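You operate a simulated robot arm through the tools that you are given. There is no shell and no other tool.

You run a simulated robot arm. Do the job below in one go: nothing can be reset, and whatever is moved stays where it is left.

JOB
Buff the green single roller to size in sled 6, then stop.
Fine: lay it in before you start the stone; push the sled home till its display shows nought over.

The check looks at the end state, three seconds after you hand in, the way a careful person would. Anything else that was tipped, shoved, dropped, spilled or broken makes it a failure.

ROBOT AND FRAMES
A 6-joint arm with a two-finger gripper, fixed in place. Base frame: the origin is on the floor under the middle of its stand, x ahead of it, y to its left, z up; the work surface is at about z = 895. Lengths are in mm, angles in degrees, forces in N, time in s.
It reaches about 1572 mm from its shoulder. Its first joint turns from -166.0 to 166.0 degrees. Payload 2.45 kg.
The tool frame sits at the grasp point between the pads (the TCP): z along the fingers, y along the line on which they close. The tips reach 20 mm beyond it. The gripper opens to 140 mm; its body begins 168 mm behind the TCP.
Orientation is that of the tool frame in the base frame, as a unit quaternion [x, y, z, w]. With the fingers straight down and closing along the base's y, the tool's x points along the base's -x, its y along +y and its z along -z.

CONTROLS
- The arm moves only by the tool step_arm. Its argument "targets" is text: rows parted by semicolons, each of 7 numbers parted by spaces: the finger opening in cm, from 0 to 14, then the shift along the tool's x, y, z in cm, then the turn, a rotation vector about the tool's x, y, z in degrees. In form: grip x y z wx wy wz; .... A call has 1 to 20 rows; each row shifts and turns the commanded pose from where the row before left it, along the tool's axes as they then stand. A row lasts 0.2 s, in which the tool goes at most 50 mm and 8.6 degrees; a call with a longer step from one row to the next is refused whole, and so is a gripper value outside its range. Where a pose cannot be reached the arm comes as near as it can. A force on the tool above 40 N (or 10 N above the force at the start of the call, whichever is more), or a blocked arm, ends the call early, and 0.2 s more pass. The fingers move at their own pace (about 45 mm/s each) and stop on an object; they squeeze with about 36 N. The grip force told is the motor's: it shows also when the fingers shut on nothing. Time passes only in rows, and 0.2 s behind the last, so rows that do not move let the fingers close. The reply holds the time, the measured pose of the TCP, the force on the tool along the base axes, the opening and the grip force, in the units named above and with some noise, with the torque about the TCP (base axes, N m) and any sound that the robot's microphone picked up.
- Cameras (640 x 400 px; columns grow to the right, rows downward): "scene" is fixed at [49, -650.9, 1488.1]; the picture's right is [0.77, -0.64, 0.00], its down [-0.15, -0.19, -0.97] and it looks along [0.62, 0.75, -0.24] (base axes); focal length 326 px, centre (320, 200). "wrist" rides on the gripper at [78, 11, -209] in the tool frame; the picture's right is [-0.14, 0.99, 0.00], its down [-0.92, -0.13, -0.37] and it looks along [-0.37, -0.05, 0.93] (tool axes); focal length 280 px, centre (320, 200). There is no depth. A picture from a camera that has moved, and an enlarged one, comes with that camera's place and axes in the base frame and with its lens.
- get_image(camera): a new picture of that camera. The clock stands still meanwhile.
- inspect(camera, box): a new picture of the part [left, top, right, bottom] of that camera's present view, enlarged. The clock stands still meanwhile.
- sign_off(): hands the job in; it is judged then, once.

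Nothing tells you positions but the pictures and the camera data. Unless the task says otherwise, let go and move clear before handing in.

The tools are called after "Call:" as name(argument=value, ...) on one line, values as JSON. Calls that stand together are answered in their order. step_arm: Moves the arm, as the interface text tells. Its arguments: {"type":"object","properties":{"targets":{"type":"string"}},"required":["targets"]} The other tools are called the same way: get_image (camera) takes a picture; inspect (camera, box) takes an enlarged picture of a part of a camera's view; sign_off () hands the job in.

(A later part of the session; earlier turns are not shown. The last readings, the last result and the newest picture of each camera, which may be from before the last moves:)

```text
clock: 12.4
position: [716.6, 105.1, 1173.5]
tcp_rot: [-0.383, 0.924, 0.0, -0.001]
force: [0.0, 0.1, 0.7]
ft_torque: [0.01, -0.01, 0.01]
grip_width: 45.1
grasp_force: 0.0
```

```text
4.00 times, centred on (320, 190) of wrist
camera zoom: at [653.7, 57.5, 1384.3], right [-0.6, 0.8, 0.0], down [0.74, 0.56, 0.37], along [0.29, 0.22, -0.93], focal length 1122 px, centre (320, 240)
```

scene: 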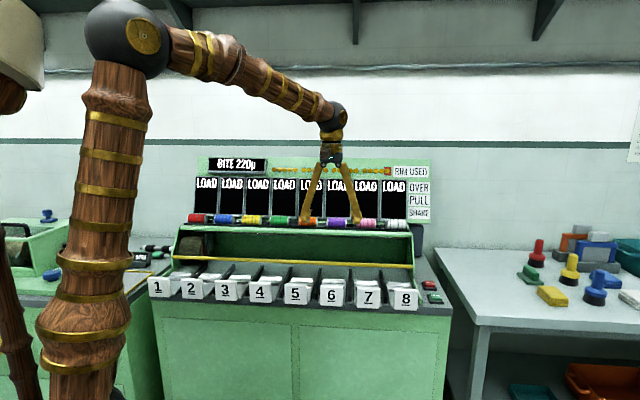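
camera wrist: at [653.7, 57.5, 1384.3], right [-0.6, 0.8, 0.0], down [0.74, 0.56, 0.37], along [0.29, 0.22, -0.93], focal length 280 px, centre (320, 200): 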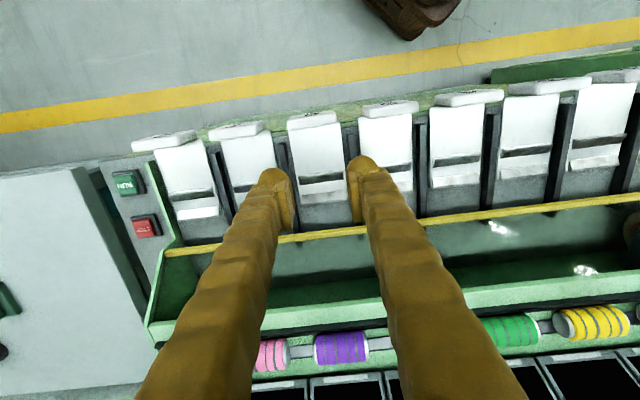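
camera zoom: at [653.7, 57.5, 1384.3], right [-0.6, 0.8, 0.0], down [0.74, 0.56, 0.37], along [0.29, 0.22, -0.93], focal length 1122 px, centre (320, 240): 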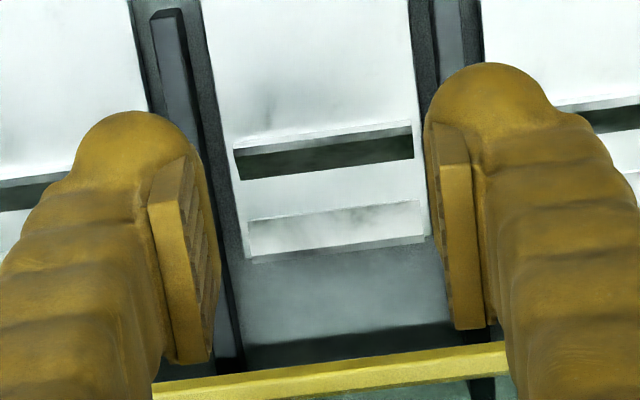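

Useful: the tips are small rounded pads of ~13 mm radius, flush with the pad face. A side grip about 10 mm above the roller's centre should clear the rail and later the sled wedges. Now I'll turn across the roller and move to hover above the green one.

Call:
step_arm(targets="7 0 0 0 0 0 7.5;7 0 0 0 0 0 7.5;7 0 0 0 0 0 7.5;7 0 0 0 0 0 7.5;7 0 0 0 0 0 7.5;7 0 0 0 0 0 7.5;7 0 0 0 0 0 7.5;7 0 0 0 0 0 7.5;7 0 0 0 0 0 7.5;7 0 0 0 0 0 7.5;7 0 0 0 0 0 7.5;7 0 0 0 0 0 7.5;7 2.89 3.6 -0.4 0 0 0;7 2.89 3.6 -0.4 0 0 0;7 2.89 3.6 -0.4 0 0 0;7 2.89 3.6 -0.4 0 0 0;7 2.89 3.6 -0.4 0 0 0;7 2.89 3.6 -0.4 0 0 0;7 2.89 3.6 -0.4 0 0 0;7 2.89 3.6 -0.4 0 0 0")

Call:
get_image(camera="wrist")

Call:
get_image(camera="scene")

```text
clock: 16.6
position: [758.1, 473.2, 1207.0]
tcp_rot: [0.382, 0.924, 0.0, 0.0]
force: [-0.1, 0.4, 0.4]
ft_torque: [0.0, -0.04, -0.02]
grip_width: 70.0
grasp_force: 0.1
```

```text
taken
camera wrist: at [710.8, 536.2, 1417.5], right [0.8, 0.6, 0.0], down [0.56, -0.74, 0.37], along [0.22, -0.29, -0.93], focal length 280 px, centre (320, 200)
```

wrist: 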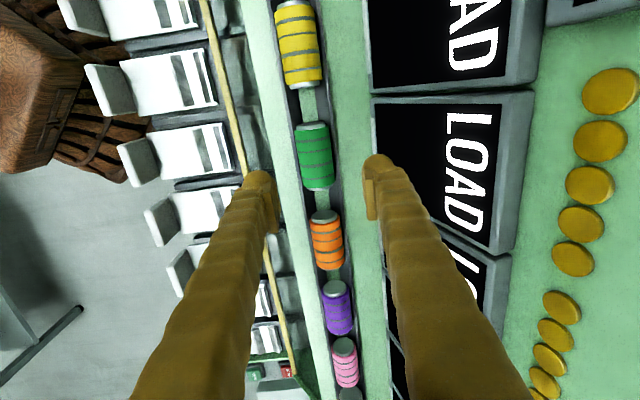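

```text
taken
```

scene: 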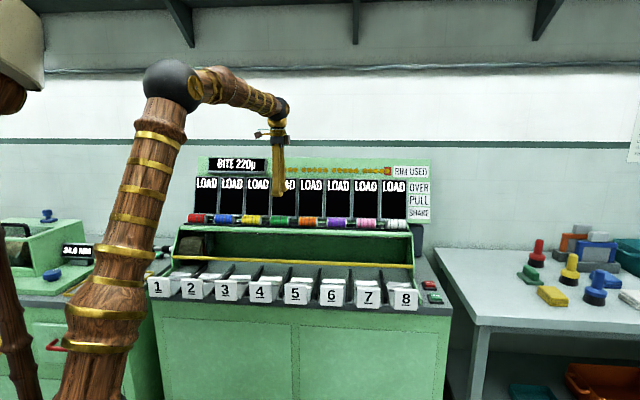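

Call:
inspect(camera="wrist", box=[270, 100, 366, 220])

Call:
inspect(camera="scene", box=[0, 200, 112, 270])

Call:
inspect(camera="scene", box=[190, 150, 310, 230])

```text
3.33 times, centred on (318, 160) of wrist
camera zoom: at [710.8, 536.2, 1417.5], right [0.8, 0.6, 0.0], down [0.56, -0.74, 0.37], along [0.22, -0.29, -0.93], focal length 935 px, centre (327, 333)
```

zoom: 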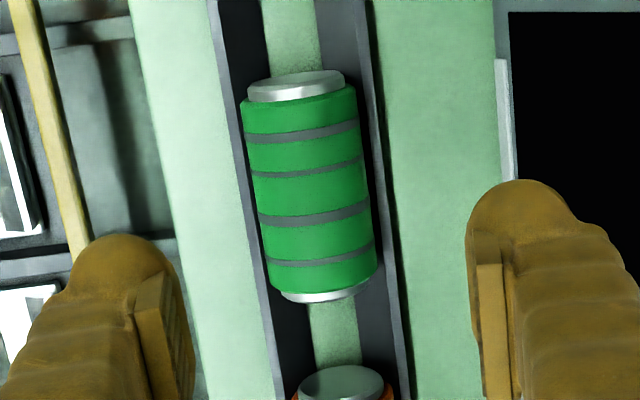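

```text
5.71 times, centred on (56, 235) of scene
camera zoom: at [49.0, -650.9, 1488.1], right [0.77, -0.64, 0.0], down [-0.15, -0.19, -0.97], along [0.62, 0.75, -0.24], focal length 1865 px, centre (1829, 0)
```

zoom: 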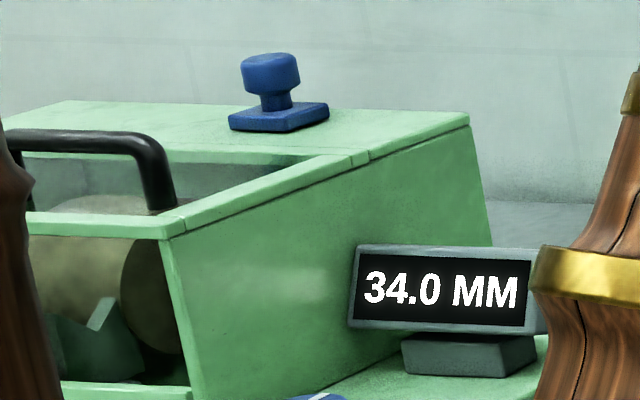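

```text
5.00 times, centred on (250, 190) of scene
camera zoom: at [49.0, -650.9, 1488.1], right [0.77, -0.64, 0.0], down [-0.15, -0.19, -0.97], along [0.62, 0.75, -0.24], focal length 1632 px, centre (670, 250)
```

zoom: 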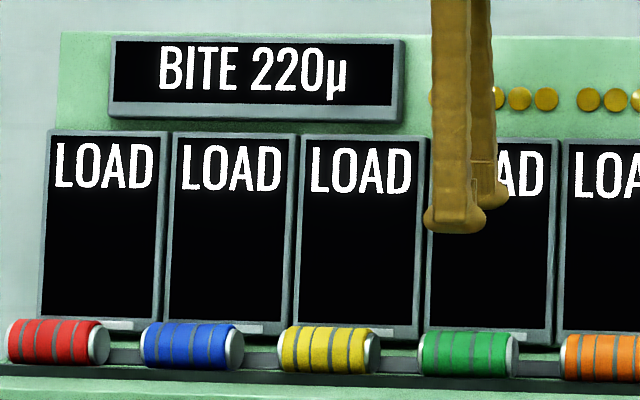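

The green roller sits just ~5 mm nearer than the gripper centre and well aligned; the rack is a V-rail like the sled cradle. I'll correct sideways, descend part way with a narrower opening and check again.

Call:
step_arm(targets="6 0 -0.28 1.5 0 0 0;6 0 -0.28 1.5 0 0 0;6 0 0 1.5 0 0 0;6 0 0 1.5 0 0 0;6 0 0 1.5 0 0 0;6 0 0 0 0 0 0;6 0 0 0 0 0 0")

Call:
get_image(camera="wrist")

Call:
inspect(camera="scene", box=[250, 190, 314, 230])

```text
clock: 18.2
position: [752.8, 468.3, 1129.7]
tcp_rot: [0.382, 0.924, 0.0, 0.0]
force: [-0.9, 0.1, -0.1]
ft_torque: [0.03, -0.01, 0.01]
grip_width: 60.2
grasp_force: 0.0
```

```text
taken
camera wrist: at [705.7, 531.7, 1340.3], right [0.8, 0.6, 0.0], down [0.56, -0.74, 0.37], along [0.22, -0.29, -0.93], focal length 280 px, centre (320, 200)
```

wrist: 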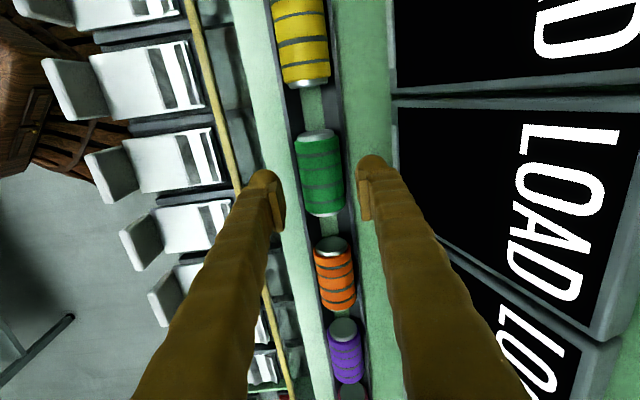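

```text
10.00 times, centred on (282, 210) of scene
camera zoom: at [49.0, -650.9, 1488.1], right [0.77, -0.64, 0.0], down [-0.15, -0.19, -0.97], along [0.62, 0.75, -0.24], focal length 3263 px, centre (700, 100)
```

zoom: 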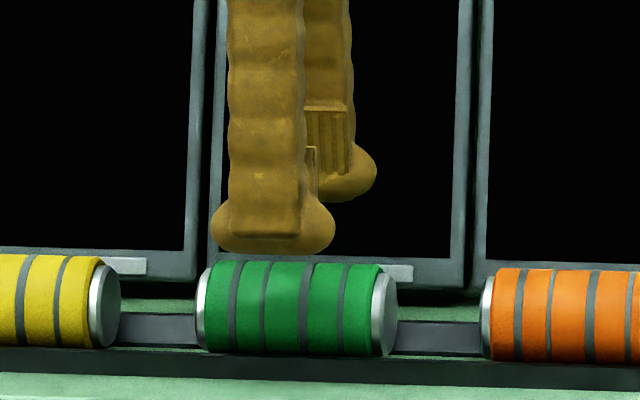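

Call:
inspect(camera="wrist", box=[240, 120, 400, 220])

```text
4.00 times, centred on (320, 170) of wrist
camera zoom: at [705.7, 531.7, 1340.3], right [0.8, 0.6, 0.0], down [0.56, -0.74, 0.37], along [0.22, -0.29, -0.93], focal length 1122 px, centre (320, 320)
```

zoom: 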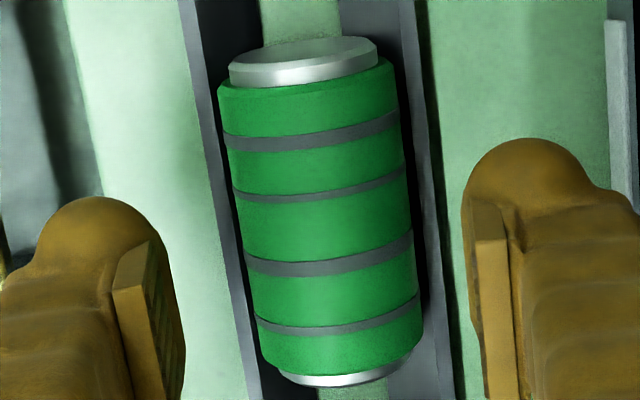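

Alignment is within about a millimetre. Descending the last ~48 mm so the tips stop just above the rails.

Call:
step_arm(targets="6 0 0 1.2 0 0 0;6 0 0 1.2 0 0 0;6 0 0 1.2 0 0 0;6 0 0 0.8 0 0 0;6 0 0 0.4 0 0 0;6 0 0 0 0 0 0;6 0 0 0 0 0 0")

Call:
inspect(camera="wrist", box=[240, 120, 400, 220])

Call:
inspect(camera="scene", box=[250, 200, 314, 240])

```text
clock: 19.8
position: [752.0, 468.6, 1082.8]
tcp_rot: [0.383, 0.924, 0.001, 0.0]
force: [0.7, -0.5, 0.9]
ft_torque: [-0.02, 0.01, -0.01]
grip_width: 60.3
grasp_force: 0.1
```

```text
4.00 times, centred on (320, 170) of wrist
camera zoom: at [705.0, 531.6, 1293.1], right [0.8, 0.6, 0.0], down [0.56, -0.74, 0.37], along [0.22, -0.29, -0.93], focal length 1122 px, centre (320, 320)
```

zoom: 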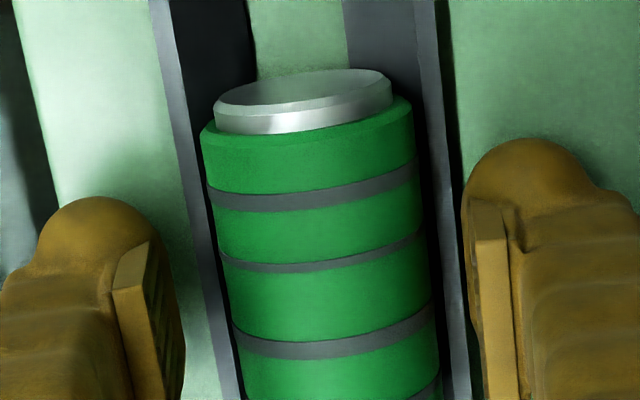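

```text
10.00 times, centred on (282, 220) of scene
camera zoom: at [49.0, -650.9, 1488.1], right [0.77, -0.64, 0.0], down [-0.15, -0.19, -0.97], along [0.62, 0.75, -0.24], focal length 3263 px, centre (700, 0)
```

zoom: 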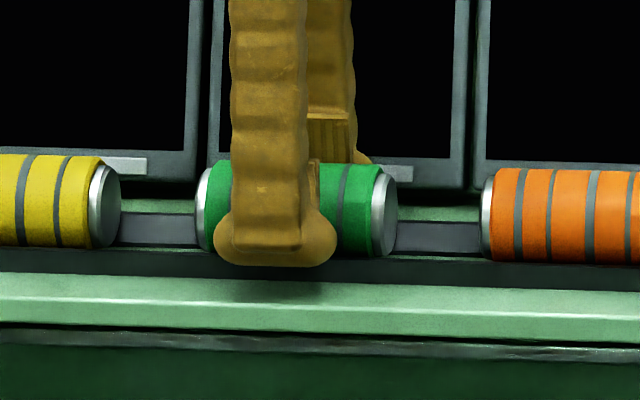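

Clear of the rails, no contact force. Closing on the roller.

Call:
step_arm(targets="5 0 0 0 0 0 0;4.4 0 0 0 0 0 0;4 0 0 0 0 0 0;3.5 0 0 0 0 0 0;3 0 0 0 0 0 0;3 0 0 0 0 0 0;3 0 0 0 0 0 0")

Call:
inspect(camera="wrist", box=[240, 120, 400, 220])

Call:
inspect(camera="scene", box=[250, 200, 314, 240])

```text
clock: 21.4
position: [751.8, 468.6, 1082.7]
tcp_rot: [0.383, 0.924, 0.0, 0.0]
force: [2.0, 2.7, 3.8]
ft_torque: [0.04, -0.06, -0.01]
grip_width: 39.9
grasp_force: 36.0
```

```text
4.00 times, centred on (320, 170) of wrist
camera zoom: at [705.0, 531.6, 1293.3], right [0.8, 0.6, 0.0], down [0.56, -0.74, 0.37], along [0.22, -0.29, -0.93], focal length 1122 px, centre (320, 320)
```

zoom: 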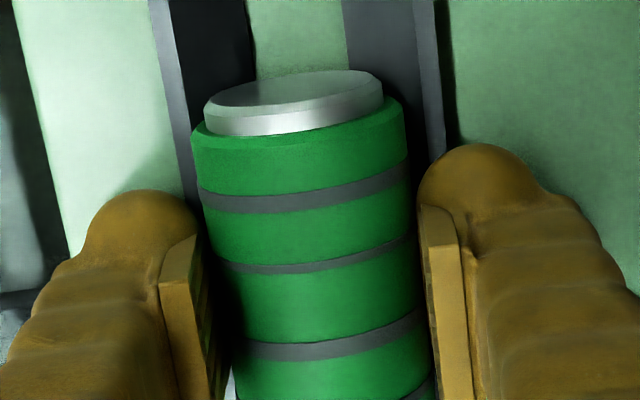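

```text
10.00 times, centred on (282, 220) of scene
camera zoom: at [49.0, -650.9, 1488.1], right [0.77, -0.64, 0.0], down [-0.15, -0.19, -0.97], along [0.62, 0.75, -0.24], focal length 3263 px, centre (700, 0)
```

zoom: 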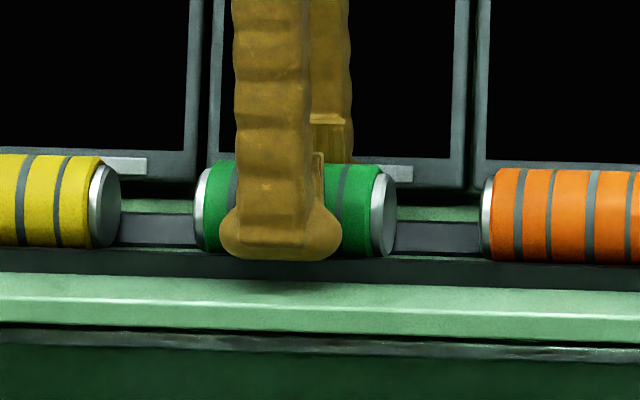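

Gripped at 39.9 mm width with 36 N. Lifting slowly and checking that it comes along level.

Call:
step_arm(targets="3 0 0 -0.3 0 0 0;3 0 0 -0.5 0 0 0;3 0 0 -0.8 0 0 0;3 0 0 -1.2 0 0 0;3 0 0 -1.2 0 0 0;3 0 0 -1.0 0 0 0;3 0 0 0 0 0 0")

Call:
get_image(camera="wrist")

Call:
inspect(camera="scene", box=[240, 180, 320, 230])

```text
clock: 23.0
position: [751.9, 469.7, 1132.6]
tcp_rot: [0.382, 0.924, 0.0, 0.001]
force: [-0.4, 0.7, -0.6]
ft_torque: [-0.01, 0.04, 0.01]
grip_width: 40.1
grasp_force: 36.0
```

```text
taken
camera wrist: at [704.7, 532.2, 1343.1], right [0.8, 0.6, 0.0], down [0.56, -0.74, 0.37], along [0.22, -0.29, -0.93], focal length 280 px, centre (320, 200)
```

wrist: 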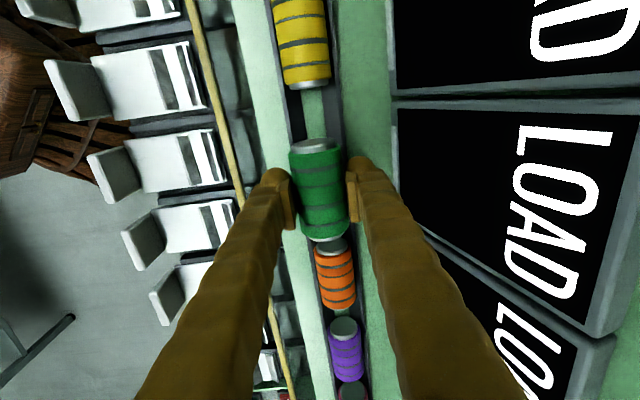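

```text
8.00 times, centred on (280, 205) of scene
camera zoom: at [49.0, -650.9, 1488.1], right [0.77, -0.64, 0.0], down [-0.15, -0.19, -0.97], along [0.62, 0.75, -0.24], focal length 2611 px, centre (640, 160)
```

zoom: 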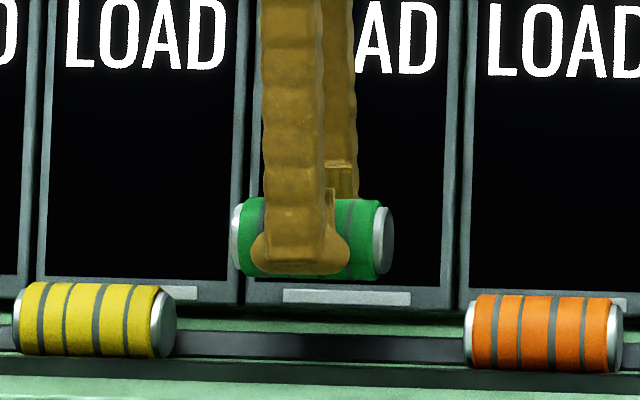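

The roller is held level and nothing else moved. Raising and carrying it over to above sled 6.

Call:
step_arm(targets="3 0 0 -2 0 0 0;3 0 0 -2.5 0 0 0;3 0 0 -2.0 0 0 0;3 -3.02 -2.39 0 0 0 0;3 -3.02 -2.39 0 0 0 0;3 -3.02 -2.39 0 0 0 0;3 -3.02 -2.39 0 0 0 0;3 -3.02 -2.39 0 0 0 0;3 -3.02 -2.39 0 0 0 0;3 -3.02 -2.39 0 0 0 0;3 -3.02 -2.39 0 0 0 0;3 0 0 0 0 0 0;3 0 0 0 0 0 0")

Call:
get_image(camera="wrist")

Call:
get_image(camera="scene")

```text
clock: 25.8
position: [788.3, 161.7, 1195.3]
tcp_rot: [0.383, 0.924, 0.0, 0.0]
force: [-0.3, -0.4, -2.2]
ft_torque: [0.02, -0.02, 0.0]
grip_width: 40.2
grasp_force: 35.8
```

```text
taken
camera wrist: at [741.4, 225.0, 1405.7], right [0.8, 0.6, 0.0], down [0.56, -0.74, 0.37], along [0.22, -0.29, -0.93], focal length 280 px, centre (320, 200)
```

wrist: 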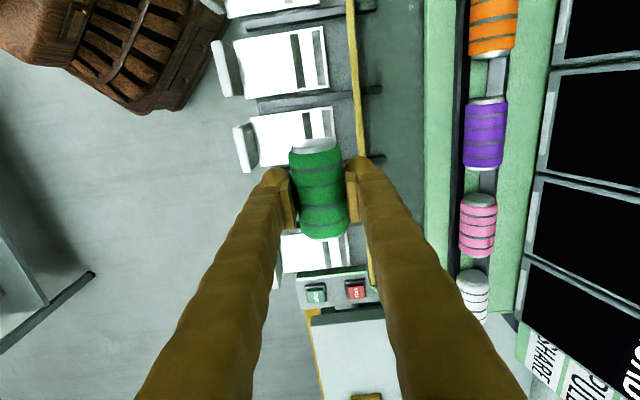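

```text
taken
```

scene: 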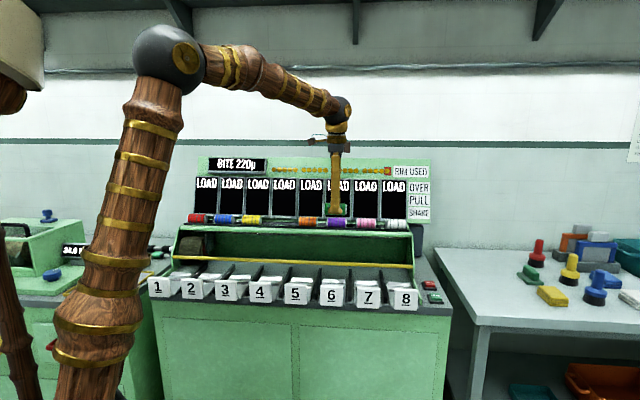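

Call:
inspect(camera="wrist", box=[230, 90, 390, 190])

Call:
inspect(camera="wrist", box=[280, 95, 360, 145])

Call:
inspect(camera="wrist", box=[210, 0, 370, 100])

Call:
inspect(camera="wrist", box=[260, 220, 420, 320])

```text
4.00 times, centred on (310, 140) of wrist
camera zoom: at [741.4, 225.0, 1405.7], right [0.8, 0.6, 0.0], down [0.56, -0.74, 0.37], along [0.22, -0.29, -0.93], focal length 1122 px, centre (360, 440)
```

zoom: 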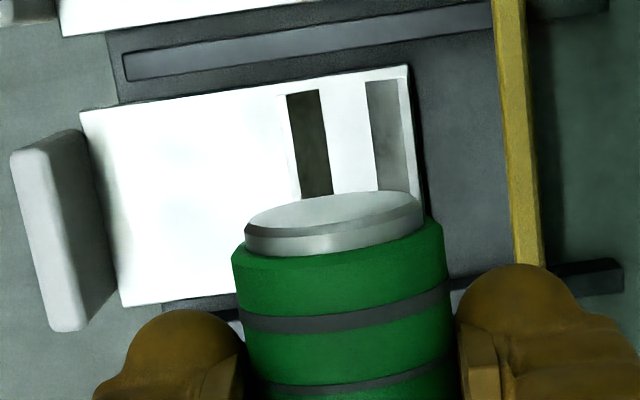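

```text
8.00 times, centred on (320, 120) of wrist
camera zoom: at [741.4, 225.0, 1405.7], right [0.8, 0.6, 0.0], down [0.56, -0.74, 0.37], along [0.22, -0.29, -0.93], focal length 2243 px, centre (320, 840)
```

zoom: 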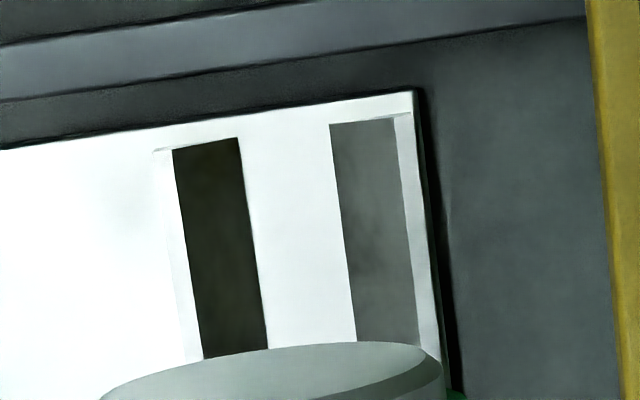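

```text
4.00 times, centred on (290, 50) of wrist
camera zoom: at [741.4, 225.0, 1405.7], right [0.8, 0.6, 0.0], down [0.56, -0.74, 0.37], along [0.22, -0.29, -0.93], focal length 1122 px, centre (440, 800)
```

zoom: 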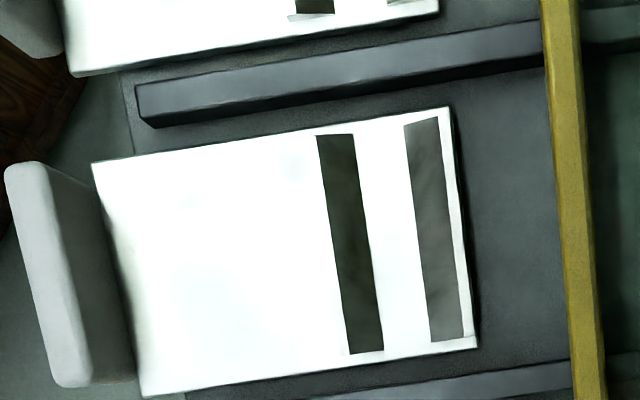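

```text
4.00 times, centred on (340, 270) of wrist
camera zoom: at [741.4, 225.0, 1405.7], right [0.8, 0.6, 0.0], down [0.56, -0.74, 0.37], along [0.22, -0.29, -0.93], focal length 1122 px, centre (240, -80)
```

zoom: 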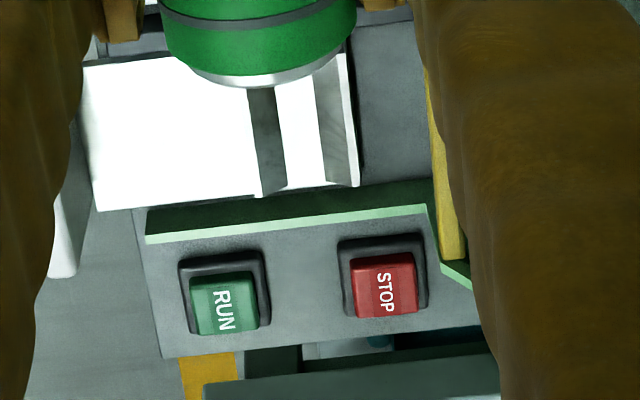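

Sled 6's cradle is right below, with the gripper about 2 mm too far in and the yellow bar about 9 mm behind the rear finger. I'll correct and descend to ~1000 mm to re-check.

Call:
step_arm(targets="3 0.1 -0.2 -0.0 0 0 0;3 0 0 3.5 0 0 0;3 0 0 4.0 0 0 0;3 0 0 4.0 0 0 0;3 0 0 4.0 0 0 0;3 0 0 3.5 0 0 0;3 0 0 0 0 0 0;3 0 0 0 0 0 0")

Call:
get_image(camera="wrist")

Call:
inspect(camera="wrist", box=[250, 80, 410, 180])

Call:
inspect(camera="scene", box=[300, 240, 380, 290])

```text
clock: 27.6
position: [788.9, 162.0, 1007.0]
tcp_rot: [0.383, 0.924, 0.0, 0.0]
force: [-0.1, -0.3, -1.8]
ft_torque: [-0.03, 0.02, 0.01]
grip_width: 40.2
grasp_force: 36.5
```

```text
taken
camera wrist: at [740.9, 226.1, 1218.1], right [0.8, 0.6, 0.0], down [0.56, -0.74, 0.37], along [0.22, -0.29, -0.93], focal length 280 px, centre (320, 200)
```

wrist: 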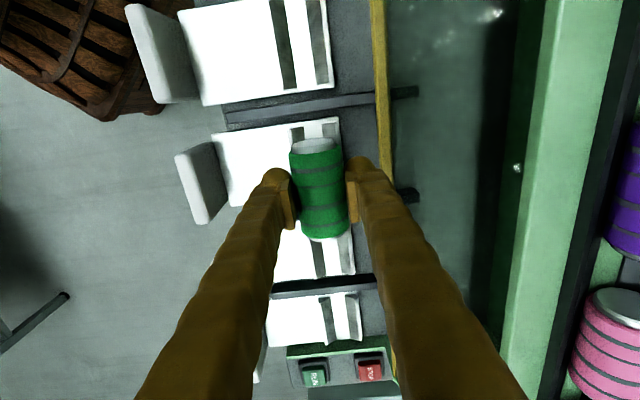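

```text
4.00 times, centred on (330, 130) of wrist
camera zoom: at [740.9, 226.1, 1218.1], right [0.8, 0.6, 0.0], down [0.56, -0.74, 0.37], along [0.22, -0.29, -0.93], focal length 1122 px, centre (280, 480)
```

zoom: 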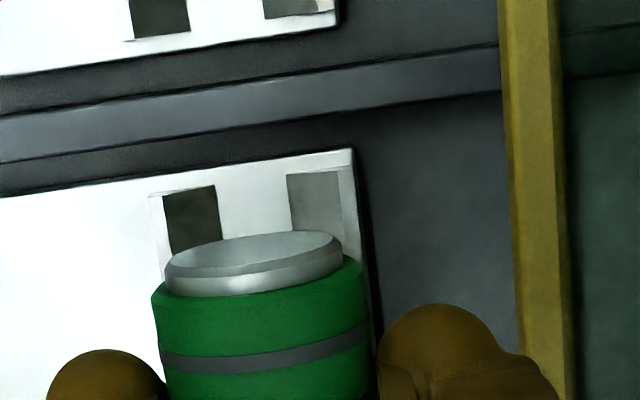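

```text
8.00 times, centred on (340, 265) of scene
camera zoom: at [49.0, -650.9, 1488.1], right [0.77, -0.64, 0.0], down [-0.15, -0.19, -0.97], along [0.62, 0.75, -0.24], focal length 2611 px, centre (160, -320)
```

zoom: 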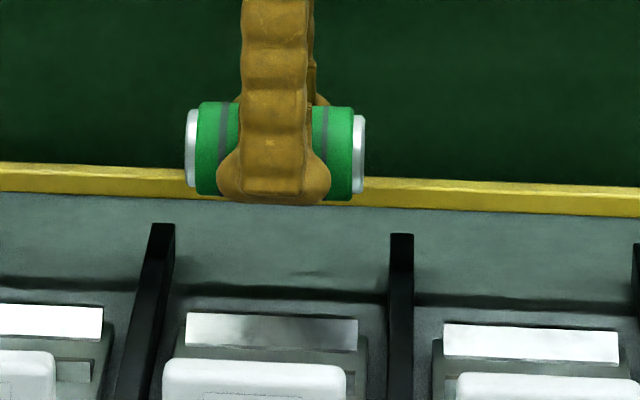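

Still about 3 mm too far in relative to the cradle; lengthwise the roller matches the cradle. Correcting and lowering to ~950 mm.

Call:
step_arm(targets="3 0 -0.3 0 0 0 0;3 0 0 2.0 0 0 0;3 0 0 2.0 0 0 0;3 0 0 1.5 0 0 0;3 0 0 0 0 0 0;3 0 0 0 0 0 0")

Call:
inspect(camera="wrist", box=[250, 80, 410, 180])

Call:
inspect(camera="wrist", box=[270, 200, 430, 300])

Call:
inspect(camera="scene", box=[300, 250, 380, 300])

```text
clock: 29.0
position: [786.1, 158.1, 953.0]
tcp_rot: [0.383, 0.924, 0.001, 0.0]
force: [0.9, 0.1, -2.0]
ft_torque: [0.02, -0.04, -0.04]
grip_width: 40.2
grasp_force: 36.2
```

```text
4.00 times, centred on (330, 130) of wrist
camera zoom: at [738.2, 223.0, 1163.0], right [0.8, 0.6, 0.0], down [0.56, -0.74, 0.37], along [0.22, -0.29, -0.93], focal length 1122 px, centre (280, 480)
```

zoom: 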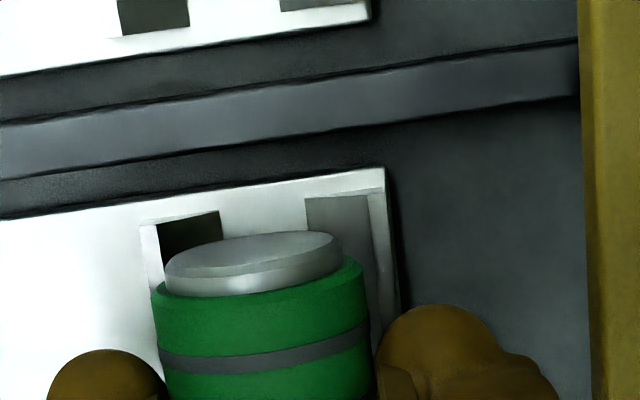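

```text
4.00 times, centred on (350, 250) of wrist
camera zoom: at [738.2, 223.0, 1163.0], right [0.8, 0.6, 0.0], down [0.56, -0.74, 0.37], along [0.22, -0.29, -0.93], focal length 1122 px, centre (200, 0)
```

zoom: 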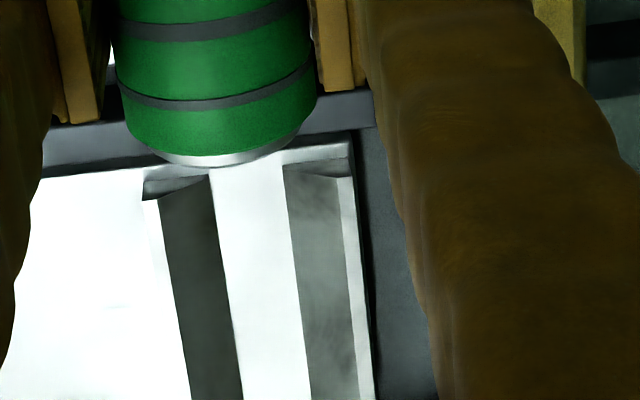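

```text
8.00 times, centred on (340, 275) of scene
camera zoom: at [49.0, -650.9, 1488.1], right [0.77, -0.64, 0.0], down [-0.15, -0.19, -0.97], along [0.62, 0.75, -0.24], focal length 2611 px, centre (160, -400)
```

zoom: 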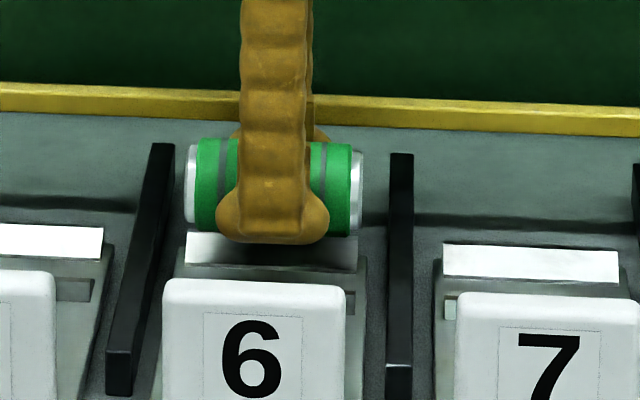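

Now within about 1.5 mm of the cradle's centre line. Nudging and lowering to just above the seat.

Call:
step_arm(targets="3 0 0.13 0.8 0 0 0;3 0 0 0.8 0 0 0;3 0 0 0.8 0 0 0;3 0 0 0 0 0 0;3 0 0 0 0 0 0")

Call:
inspect(camera="wrist", box=[250, 80, 410, 180])

Call:
inspect(camera="scene", box=[310, 255, 358, 285])

```text
clock: 30.2
position: [786.3, 162.5, 928.1]
tcp_rot: [0.382, 0.924, 0.0, 0.0]
force: [-0.4, -0.5, -1.3]
ft_torque: [0.01, -0.01, 0.03]
grip_width: 39.8
grasp_force: 36.0
```

```text
4.00 times, centred on (330, 130) of wrist
camera zoom: at [738.2, 224.2, 1139.2], right [0.8, 0.6, 0.0], down [0.56, -0.74, 0.37], along [0.22, -0.29, -0.93], focal length 1122 px, centre (280, 480)
```

zoom: 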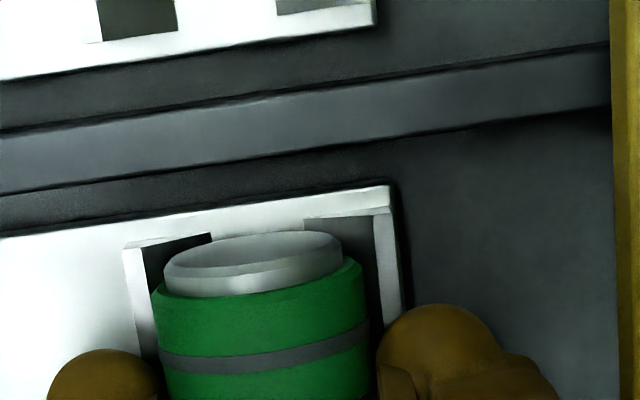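

```text
13.33 times, centred on (334, 270) of scene
camera zoom: at [49.0, -650.9, 1488.1], right [0.77, -0.64, 0.0], down [-0.15, -0.19, -0.97], along [0.62, 0.75, -0.24], focal length 4351 px, centre (133, -733)
```

zoom: 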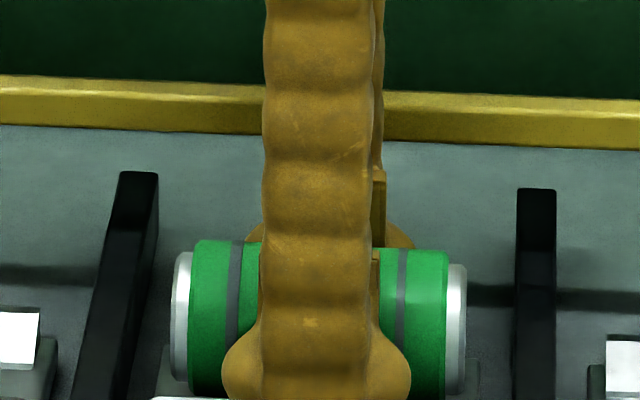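

Centred within ~1 mm over the V. Lowering in small steps and watching the force.

Call:
step_arm(targets="3 0 0.05 0.3 0 0 0;3 0 0 0.3 0 0 0;3 0 0 0.2 0 0 0;3 0 0 0 0 0 0")

Call:
inspect(camera="wrist", box=[250, 80, 410, 180])

Call:
inspect(camera="scene", box=[310, 260, 358, 290])

```text
clock: 30.9
position: [786.2, 161.9, 925.8]
tcp_rot: [0.382, 0.924, 0.001, 0.002]
force: [-3.7, 0.9, 8.1]
ft_torque: [0.18, 0.16, 0.03]
grip_width: 39.7
grasp_force: 35.9
stopped in row 3: the force on the tool passed its limit at 57 N (the readings are from after the stop); the commanded pose is now the measured one
```

```text
4.00 times, centred on (330, 130) of wrist
camera zoom: at [738.3, 224.8, 1135.0], right [0.8, 0.6, 0.0], down [0.56, -0.74, 0.37], along [0.23, -0.29, -0.93], focal length 1122 px, centre (280, 480)
```

zoom: 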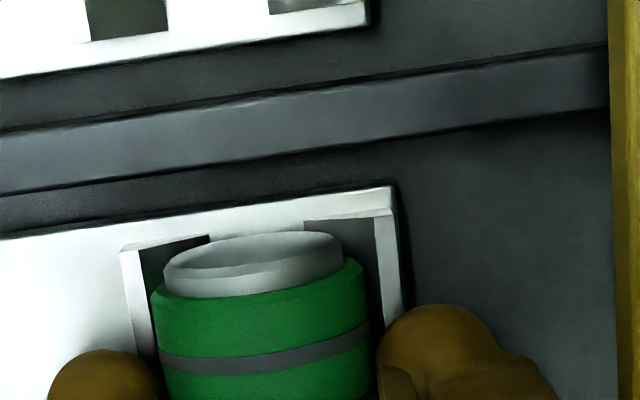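

```text
13.33 times, centred on (334, 275) of scene
camera zoom: at [49.0, -650.9, 1488.1], right [0.77, -0.64, 0.0], down [-0.15, -0.19, -0.97], along [0.62, 0.75, -0.24], focal length 4351 px, centre (133, -800)
```

zoom: 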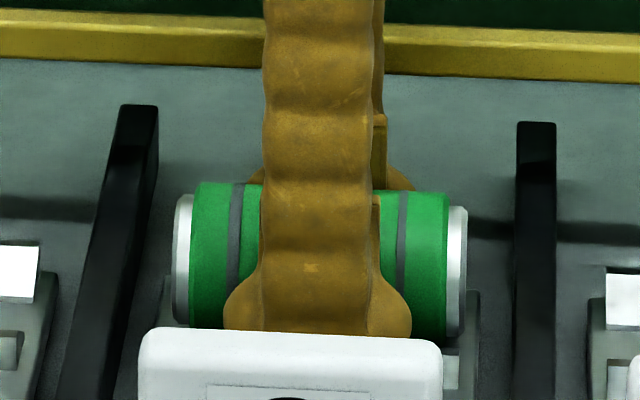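

Contact, with a light 8 N residual — the roller appears seated in the V. Checking display 6 before releasing.

Call:
inspect(camera="scene", box=[280, 160, 440, 230])

Call:
inspect(camera="wrist", box=[270, 200, 430, 300])

Call:
inspect(camera="wrist", box=[280, 100, 360, 150])

```text
4.00 times, centred on (360, 195) of scene
camera zoom: at [49.0, -650.9, 1488.1], right [0.77, -0.64, 0.0], down [-0.15, -0.19, -0.97], along [0.62, 0.75, -0.24], focal length 1305 px, centre (160, 220)
```

zoom: 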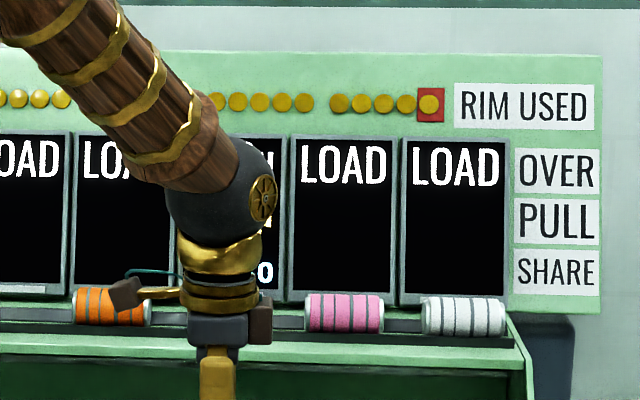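

```text
4.00 times, centred on (350, 250) of wrist
camera zoom: at [738.3, 224.8, 1135.0], right [0.8, 0.6, 0.0], down [0.56, -0.74, 0.37], along [0.23, -0.29, -0.93], focal length 1122 px, centre (200, 0)
```

zoom: 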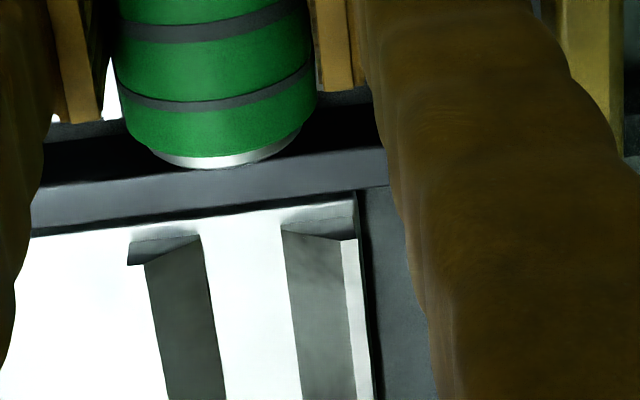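

```text
8.00 times, centred on (320, 125) of wrist
camera zoom: at [738.3, 224.8, 1135.0], right [0.8, 0.6, 0.0], down [0.56, -0.74, 0.37], along [0.23, -0.29, -0.93], focal length 2243 px, centre (320, 800)
```

zoom: 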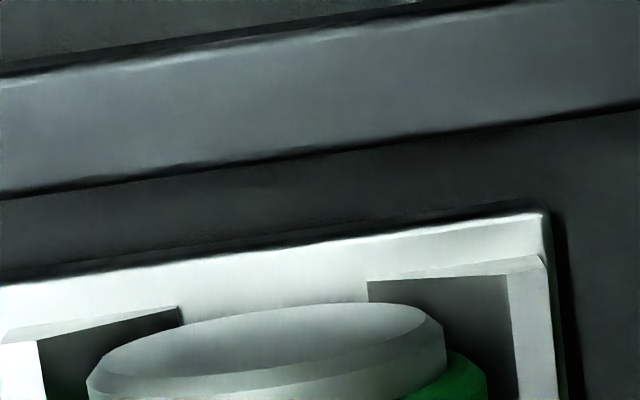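

Display 6 has changed from LOAD (partly hidden by the arm), so the roller is in. Releasing gently with a small opening, to stay clear of the yellow bar.

Call:
step_arm(targets="4.2 0 0 0 0 0 0;4.5 0 0 0 0 0 0;4.8 0 0 0 0 0 0;4.8 0 0 0 0 0 0")

Call:
inspect(camera="wrist", box=[250, 80, 410, 180])

Call:
inspect(camera="scene", box=[310, 260, 358, 290])

```text
clock: 31.9
position: [786.2, 161.5, 923.8]
tcp_rot: [0.383, 0.924, 0.002, 0.001]
force: [-1.0, -0.2, 5.9]
ft_torque: [0.13, -0.13, -0.02]
grip_width: 47.4
grasp_force: 0.0
```

```text
4.00 times, centred on (330, 130) of wrist
camera zoom: at [738.5, 224.7, 1134.7], right [0.8, 0.6, 0.0], down [0.56, -0.74, 0.37], along [0.23, -0.29, -0.93], focal length 1122 px, centre (280, 480)
```

zoom: 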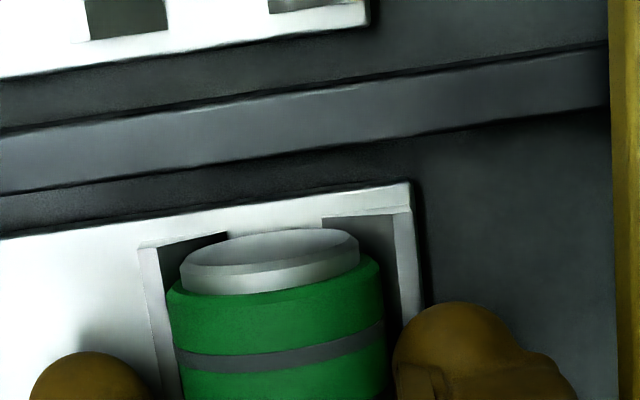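

```text
13.33 times, centred on (334, 275) of scene
camera zoom: at [49.0, -650.9, 1488.1], right [0.77, -0.64, 0.0], down [-0.15, -0.19, -0.97], along [0.62, 0.75, -0.24], focal length 4351 px, centre (133, -800)
```

zoom: 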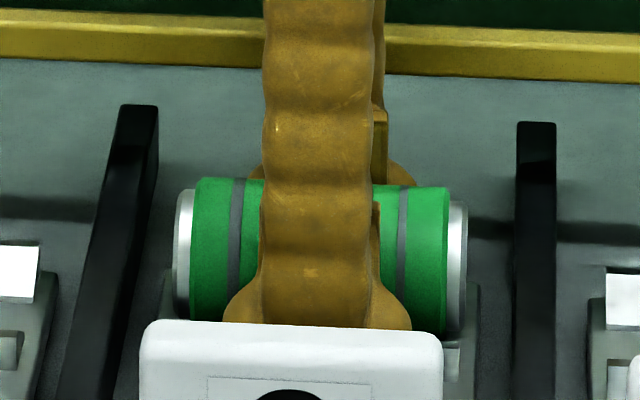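

Released; the sled crept in ~4 mm with the finger, harmless. Lifting straight up now.

Call:
step_arm(targets="4.8 0 0 -0.3 0 0 0;4.8 0 0 -0.6 0 0 0;4.8 0 0 -1.0 0 0 0;4.8 0 0 -1.5 0 0 0;4.8 0 0 -2 0 0 0;4.8 0 0 -3 0 0 0;4.8 0 0 -4 0 0 0;4.8 0 0 -4 0 0 0;4.8 0 0 -4 0 0 0;4.8 0 0 0 0 0 0")

Call:
get_image(camera="wrist")

Call:
inspect(camera="scene", box=[290, 240, 386, 300])

Call:
inspect(camera="scene", box=[280, 160, 440, 230])

```text
clock: 34.1
position: [787.5, 162.7, 1126.5]
tcp_rot: [0.382, 0.924, 0.001, 0.002]
force: [0.0, 0.5, 0.2]
ft_torque: [0.0, 0.0, -0.01]
grip_width: 48.0
grasp_force: 0.0
```

```text
taken
camera wrist: at [738.9, 225.1, 1337.6], right [0.8, 0.6, 0.0], down [0.56, -0.74, 0.37], along [0.23, -0.29, -0.93], focal length 280 px, centre (320, 200)
```

wrist: 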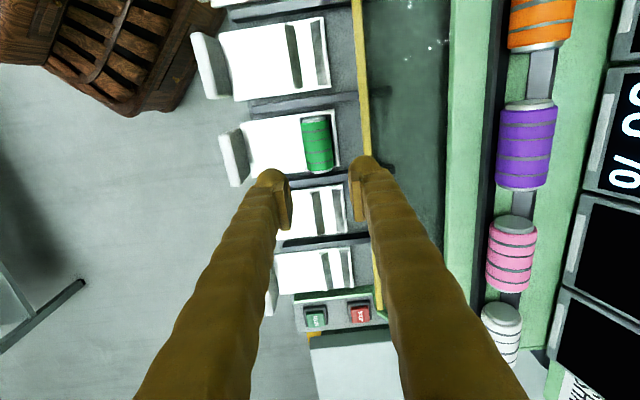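

```text
6.67 times, centred on (338, 270) of scene
camera zoom: at [49.0, -650.9, 1488.1], right [0.77, -0.64, 0.0], down [-0.15, -0.19, -0.97], along [0.62, 0.75, -0.24], focal length 2176 px, centre (200, -267)
```

zoom: 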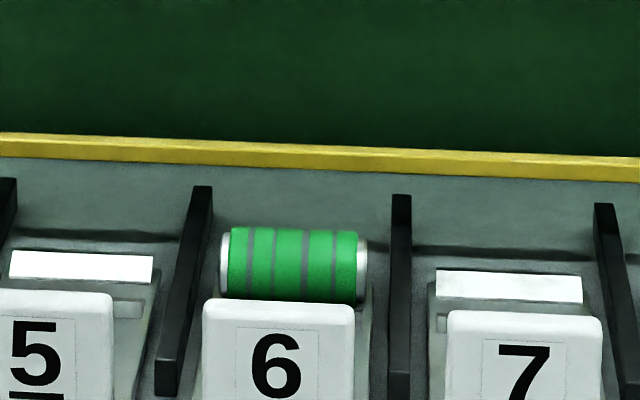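

```text
4.00 times, centred on (360, 195) of scene
camera zoom: at [49.0, -650.9, 1488.1], right [0.77, -0.64, 0.0], down [-0.15, -0.19, -0.97], along [0.62, 0.75, -0.24], focal length 1305 px, centre (160, 220)
```

zoom: 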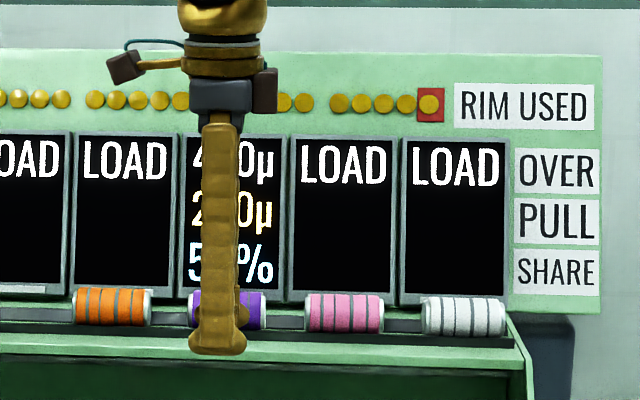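

Roller lies in sled 6 and its display has come alive. I'll move the gripper off to the right, above the RUN/STOP buttons, so I can read the display properly.

Call:
step_arm(targets="3 -3.6 -0.5 0 0 0 0;2 -4.5 -0.7 0 0 0 0;1 -4.5 -0.7 0 0 0 0;0 -4.5 -0.7 0 0 0 0;0 -4.5 -0.7 0 0 0 0;0 -4.5 -0.7 0 0 0 0;0 -4.5 -0.7 0 0 0 0;0 -4.5 -0.7 0 0 0 0;0 0 0 0 0 0 0;0 0 0 0 0 0 0")

Call:
get_image(camera="wrist")

Call:
get_image(camera="scene")

Call:
inspect(camera="scene", box=[280, 150, 440, 230])

Call:
inspect(camera="scene", box=[190, 150, 320, 230])

```text
clock: 36.4
position: [995.6, -124.9, 1128.0]
tcp_rot: [0.383, 0.924, 0.002, 0.001]
force: [0.8, 0.2, 0.2]
ft_torque: [0.0, -0.01, 0.02]
grip_width: 0.2
grasp_force: 29.8
```

```text
taken
camera wrist: at [947.5, -61.9, 1337.5], right [0.8, 0.6, 0.0], down [0.56, -0.74, 0.37], along [0.23, -0.29, -0.93], focal length 280 px, centre (320, 200)
```

wrist: 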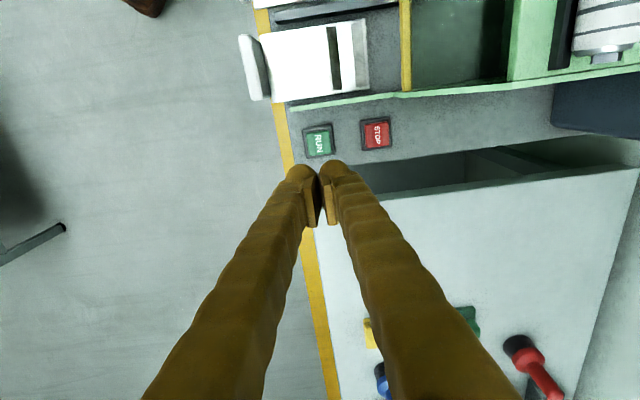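

```text
taken
```

scene: 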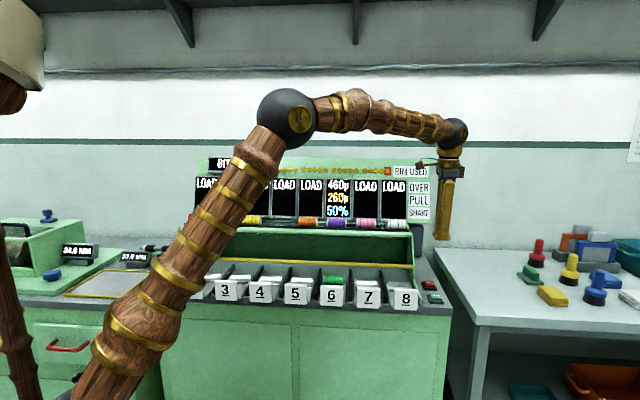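

```text
4.00 times, centred on (360, 190) of scene
camera zoom: at [49.0, -650.9, 1488.1], right [0.77, -0.64, 0.0], down [-0.15, -0.19, -0.97], along [0.62, 0.75, -0.24], focal length 1305 px, centre (160, 240)
```

zoom: 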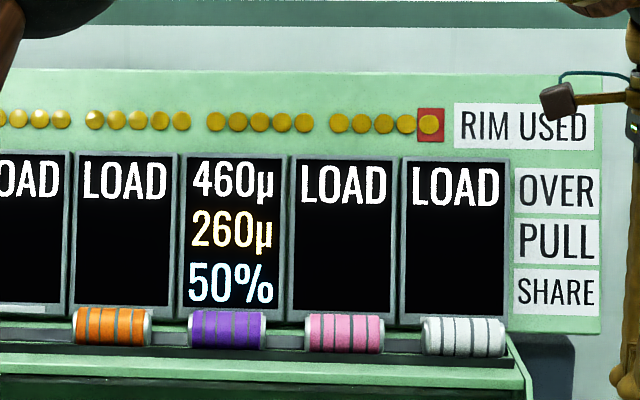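

```text
4.92 times, centred on (255, 190) of scene
camera zoom: at [49.0, -650.9, 1488.1], right [0.77, -0.64, 0.0], down [-0.15, -0.19, -0.97], along [0.62, 0.75, -0.24], focal length 1607 px, centre (640, 249)
```

zoom: 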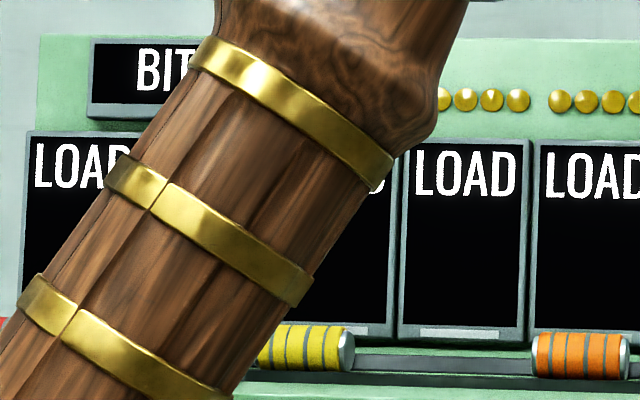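

Display 6 reads OVER 460µ, PULL 260µ, SHARE 50%, and all other displays still say LOAD. The gripper is closed and almost exactly above RUN; I'll check the button's centre closely.

Call:
inspect(camera="wrist", box=[280, 110, 408, 190])

Call:
inspect(camera="scene", box=[310, 160, 430, 190])

Call:
inspect(camera="scene", box=[290, 260, 450, 320])

```text
5.00 times, centred on (344, 150) of wrist
camera zoom: at [947.5, -61.9, 1337.5], right [0.8, 0.6, 0.0], down [0.56, -0.74, 0.37], along [0.23, -0.29, -0.93], focal length 1402 px, centre (200, 450)
```

zoom: 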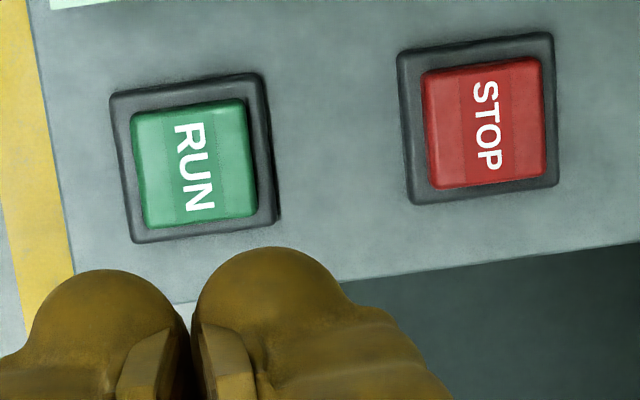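

```text
5.33 times, centred on (370, 175) of scene
camera zoom: at [49.0, -650.9, 1488.1], right [0.77, -0.64, 0.0], down [-0.15, -0.19, -0.97], along [0.62, 0.75, -0.24], focal length 1740 px, centre (53, 333)
```

zoom: 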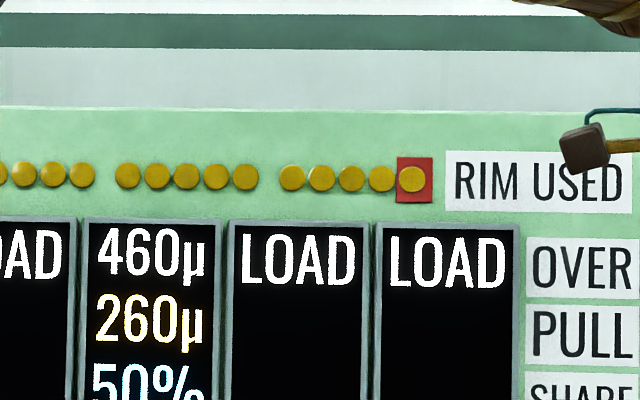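

```text
4.00 times, centred on (370, 290) of scene
camera zoom: at [49.0, -650.9, 1488.1], right [0.77, -0.64, 0.0], down [-0.15, -0.19, -0.97], along [0.62, 0.75, -0.24], focal length 1305 px, centre (120, -160)
```

zoom: 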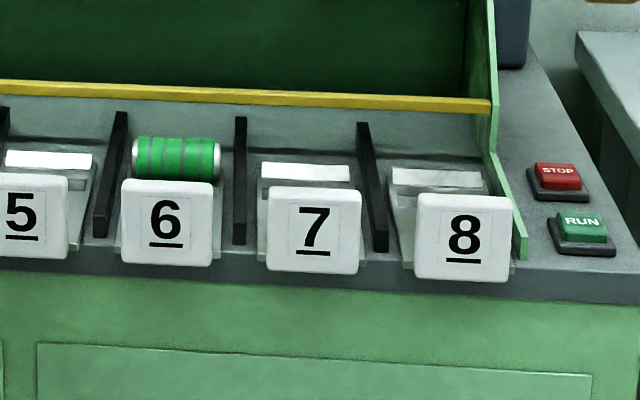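

RUN is within ~1.5 mm of straight below and STOP is 88 mm away. Going down and pressing RUN gently.

Call:
step_arm(targets="0 0 -0.1 4 0 0 0;0 0 0 4 0 0 0;0 0 0 4 0 0 0;0 0 0 3.5 0 0 0;0 0 0 2 0 0 0;0 0 0 1 0 0 0;0 0 0 0 0 0 0")

Call:
inspect(camera="scene", box=[400, 260, 480, 310])

Call:
get_image(camera="wrist")

```text
clock: 38.0
position: [996.9, -127.2, 941.4]
tcp_rot: [0.382, 0.924, 0.001, 0.002]
force: [-0.4, -0.4, 0.2]
ft_torque: [0.0, -0.01, 0.01]
grip_width: 0.4
grasp_force: 29.4
```

```text
8.00 times, centred on (440, 285) of scene
camera zoom: at [49.0, -650.9, 1488.1], right [0.77, -0.64, 0.0], down [-0.15, -0.19, -0.97], along [0.62, 0.75, -0.24], focal length 2611 px, centre (-640, -480)
```

zoom: 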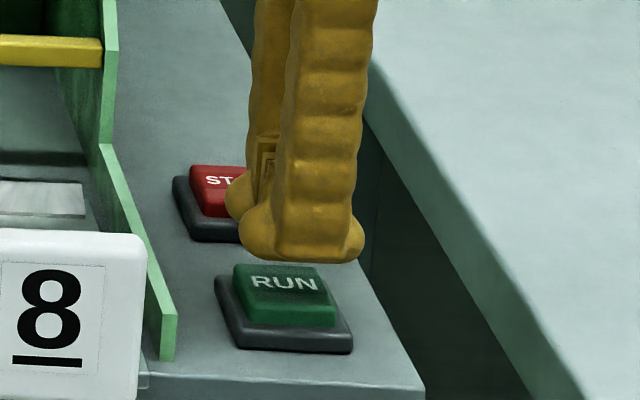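

```text
taken
camera wrist: at [947.3, -62.8, 1153.0], right [0.8, 0.6, 0.0], down [0.56, -0.74, 0.37], along [0.23, -0.29, -0.93], focal length 280 px, centre (320, 200)
```

wrist: 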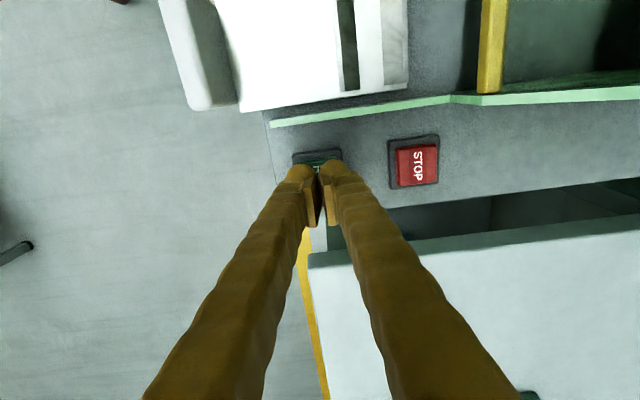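

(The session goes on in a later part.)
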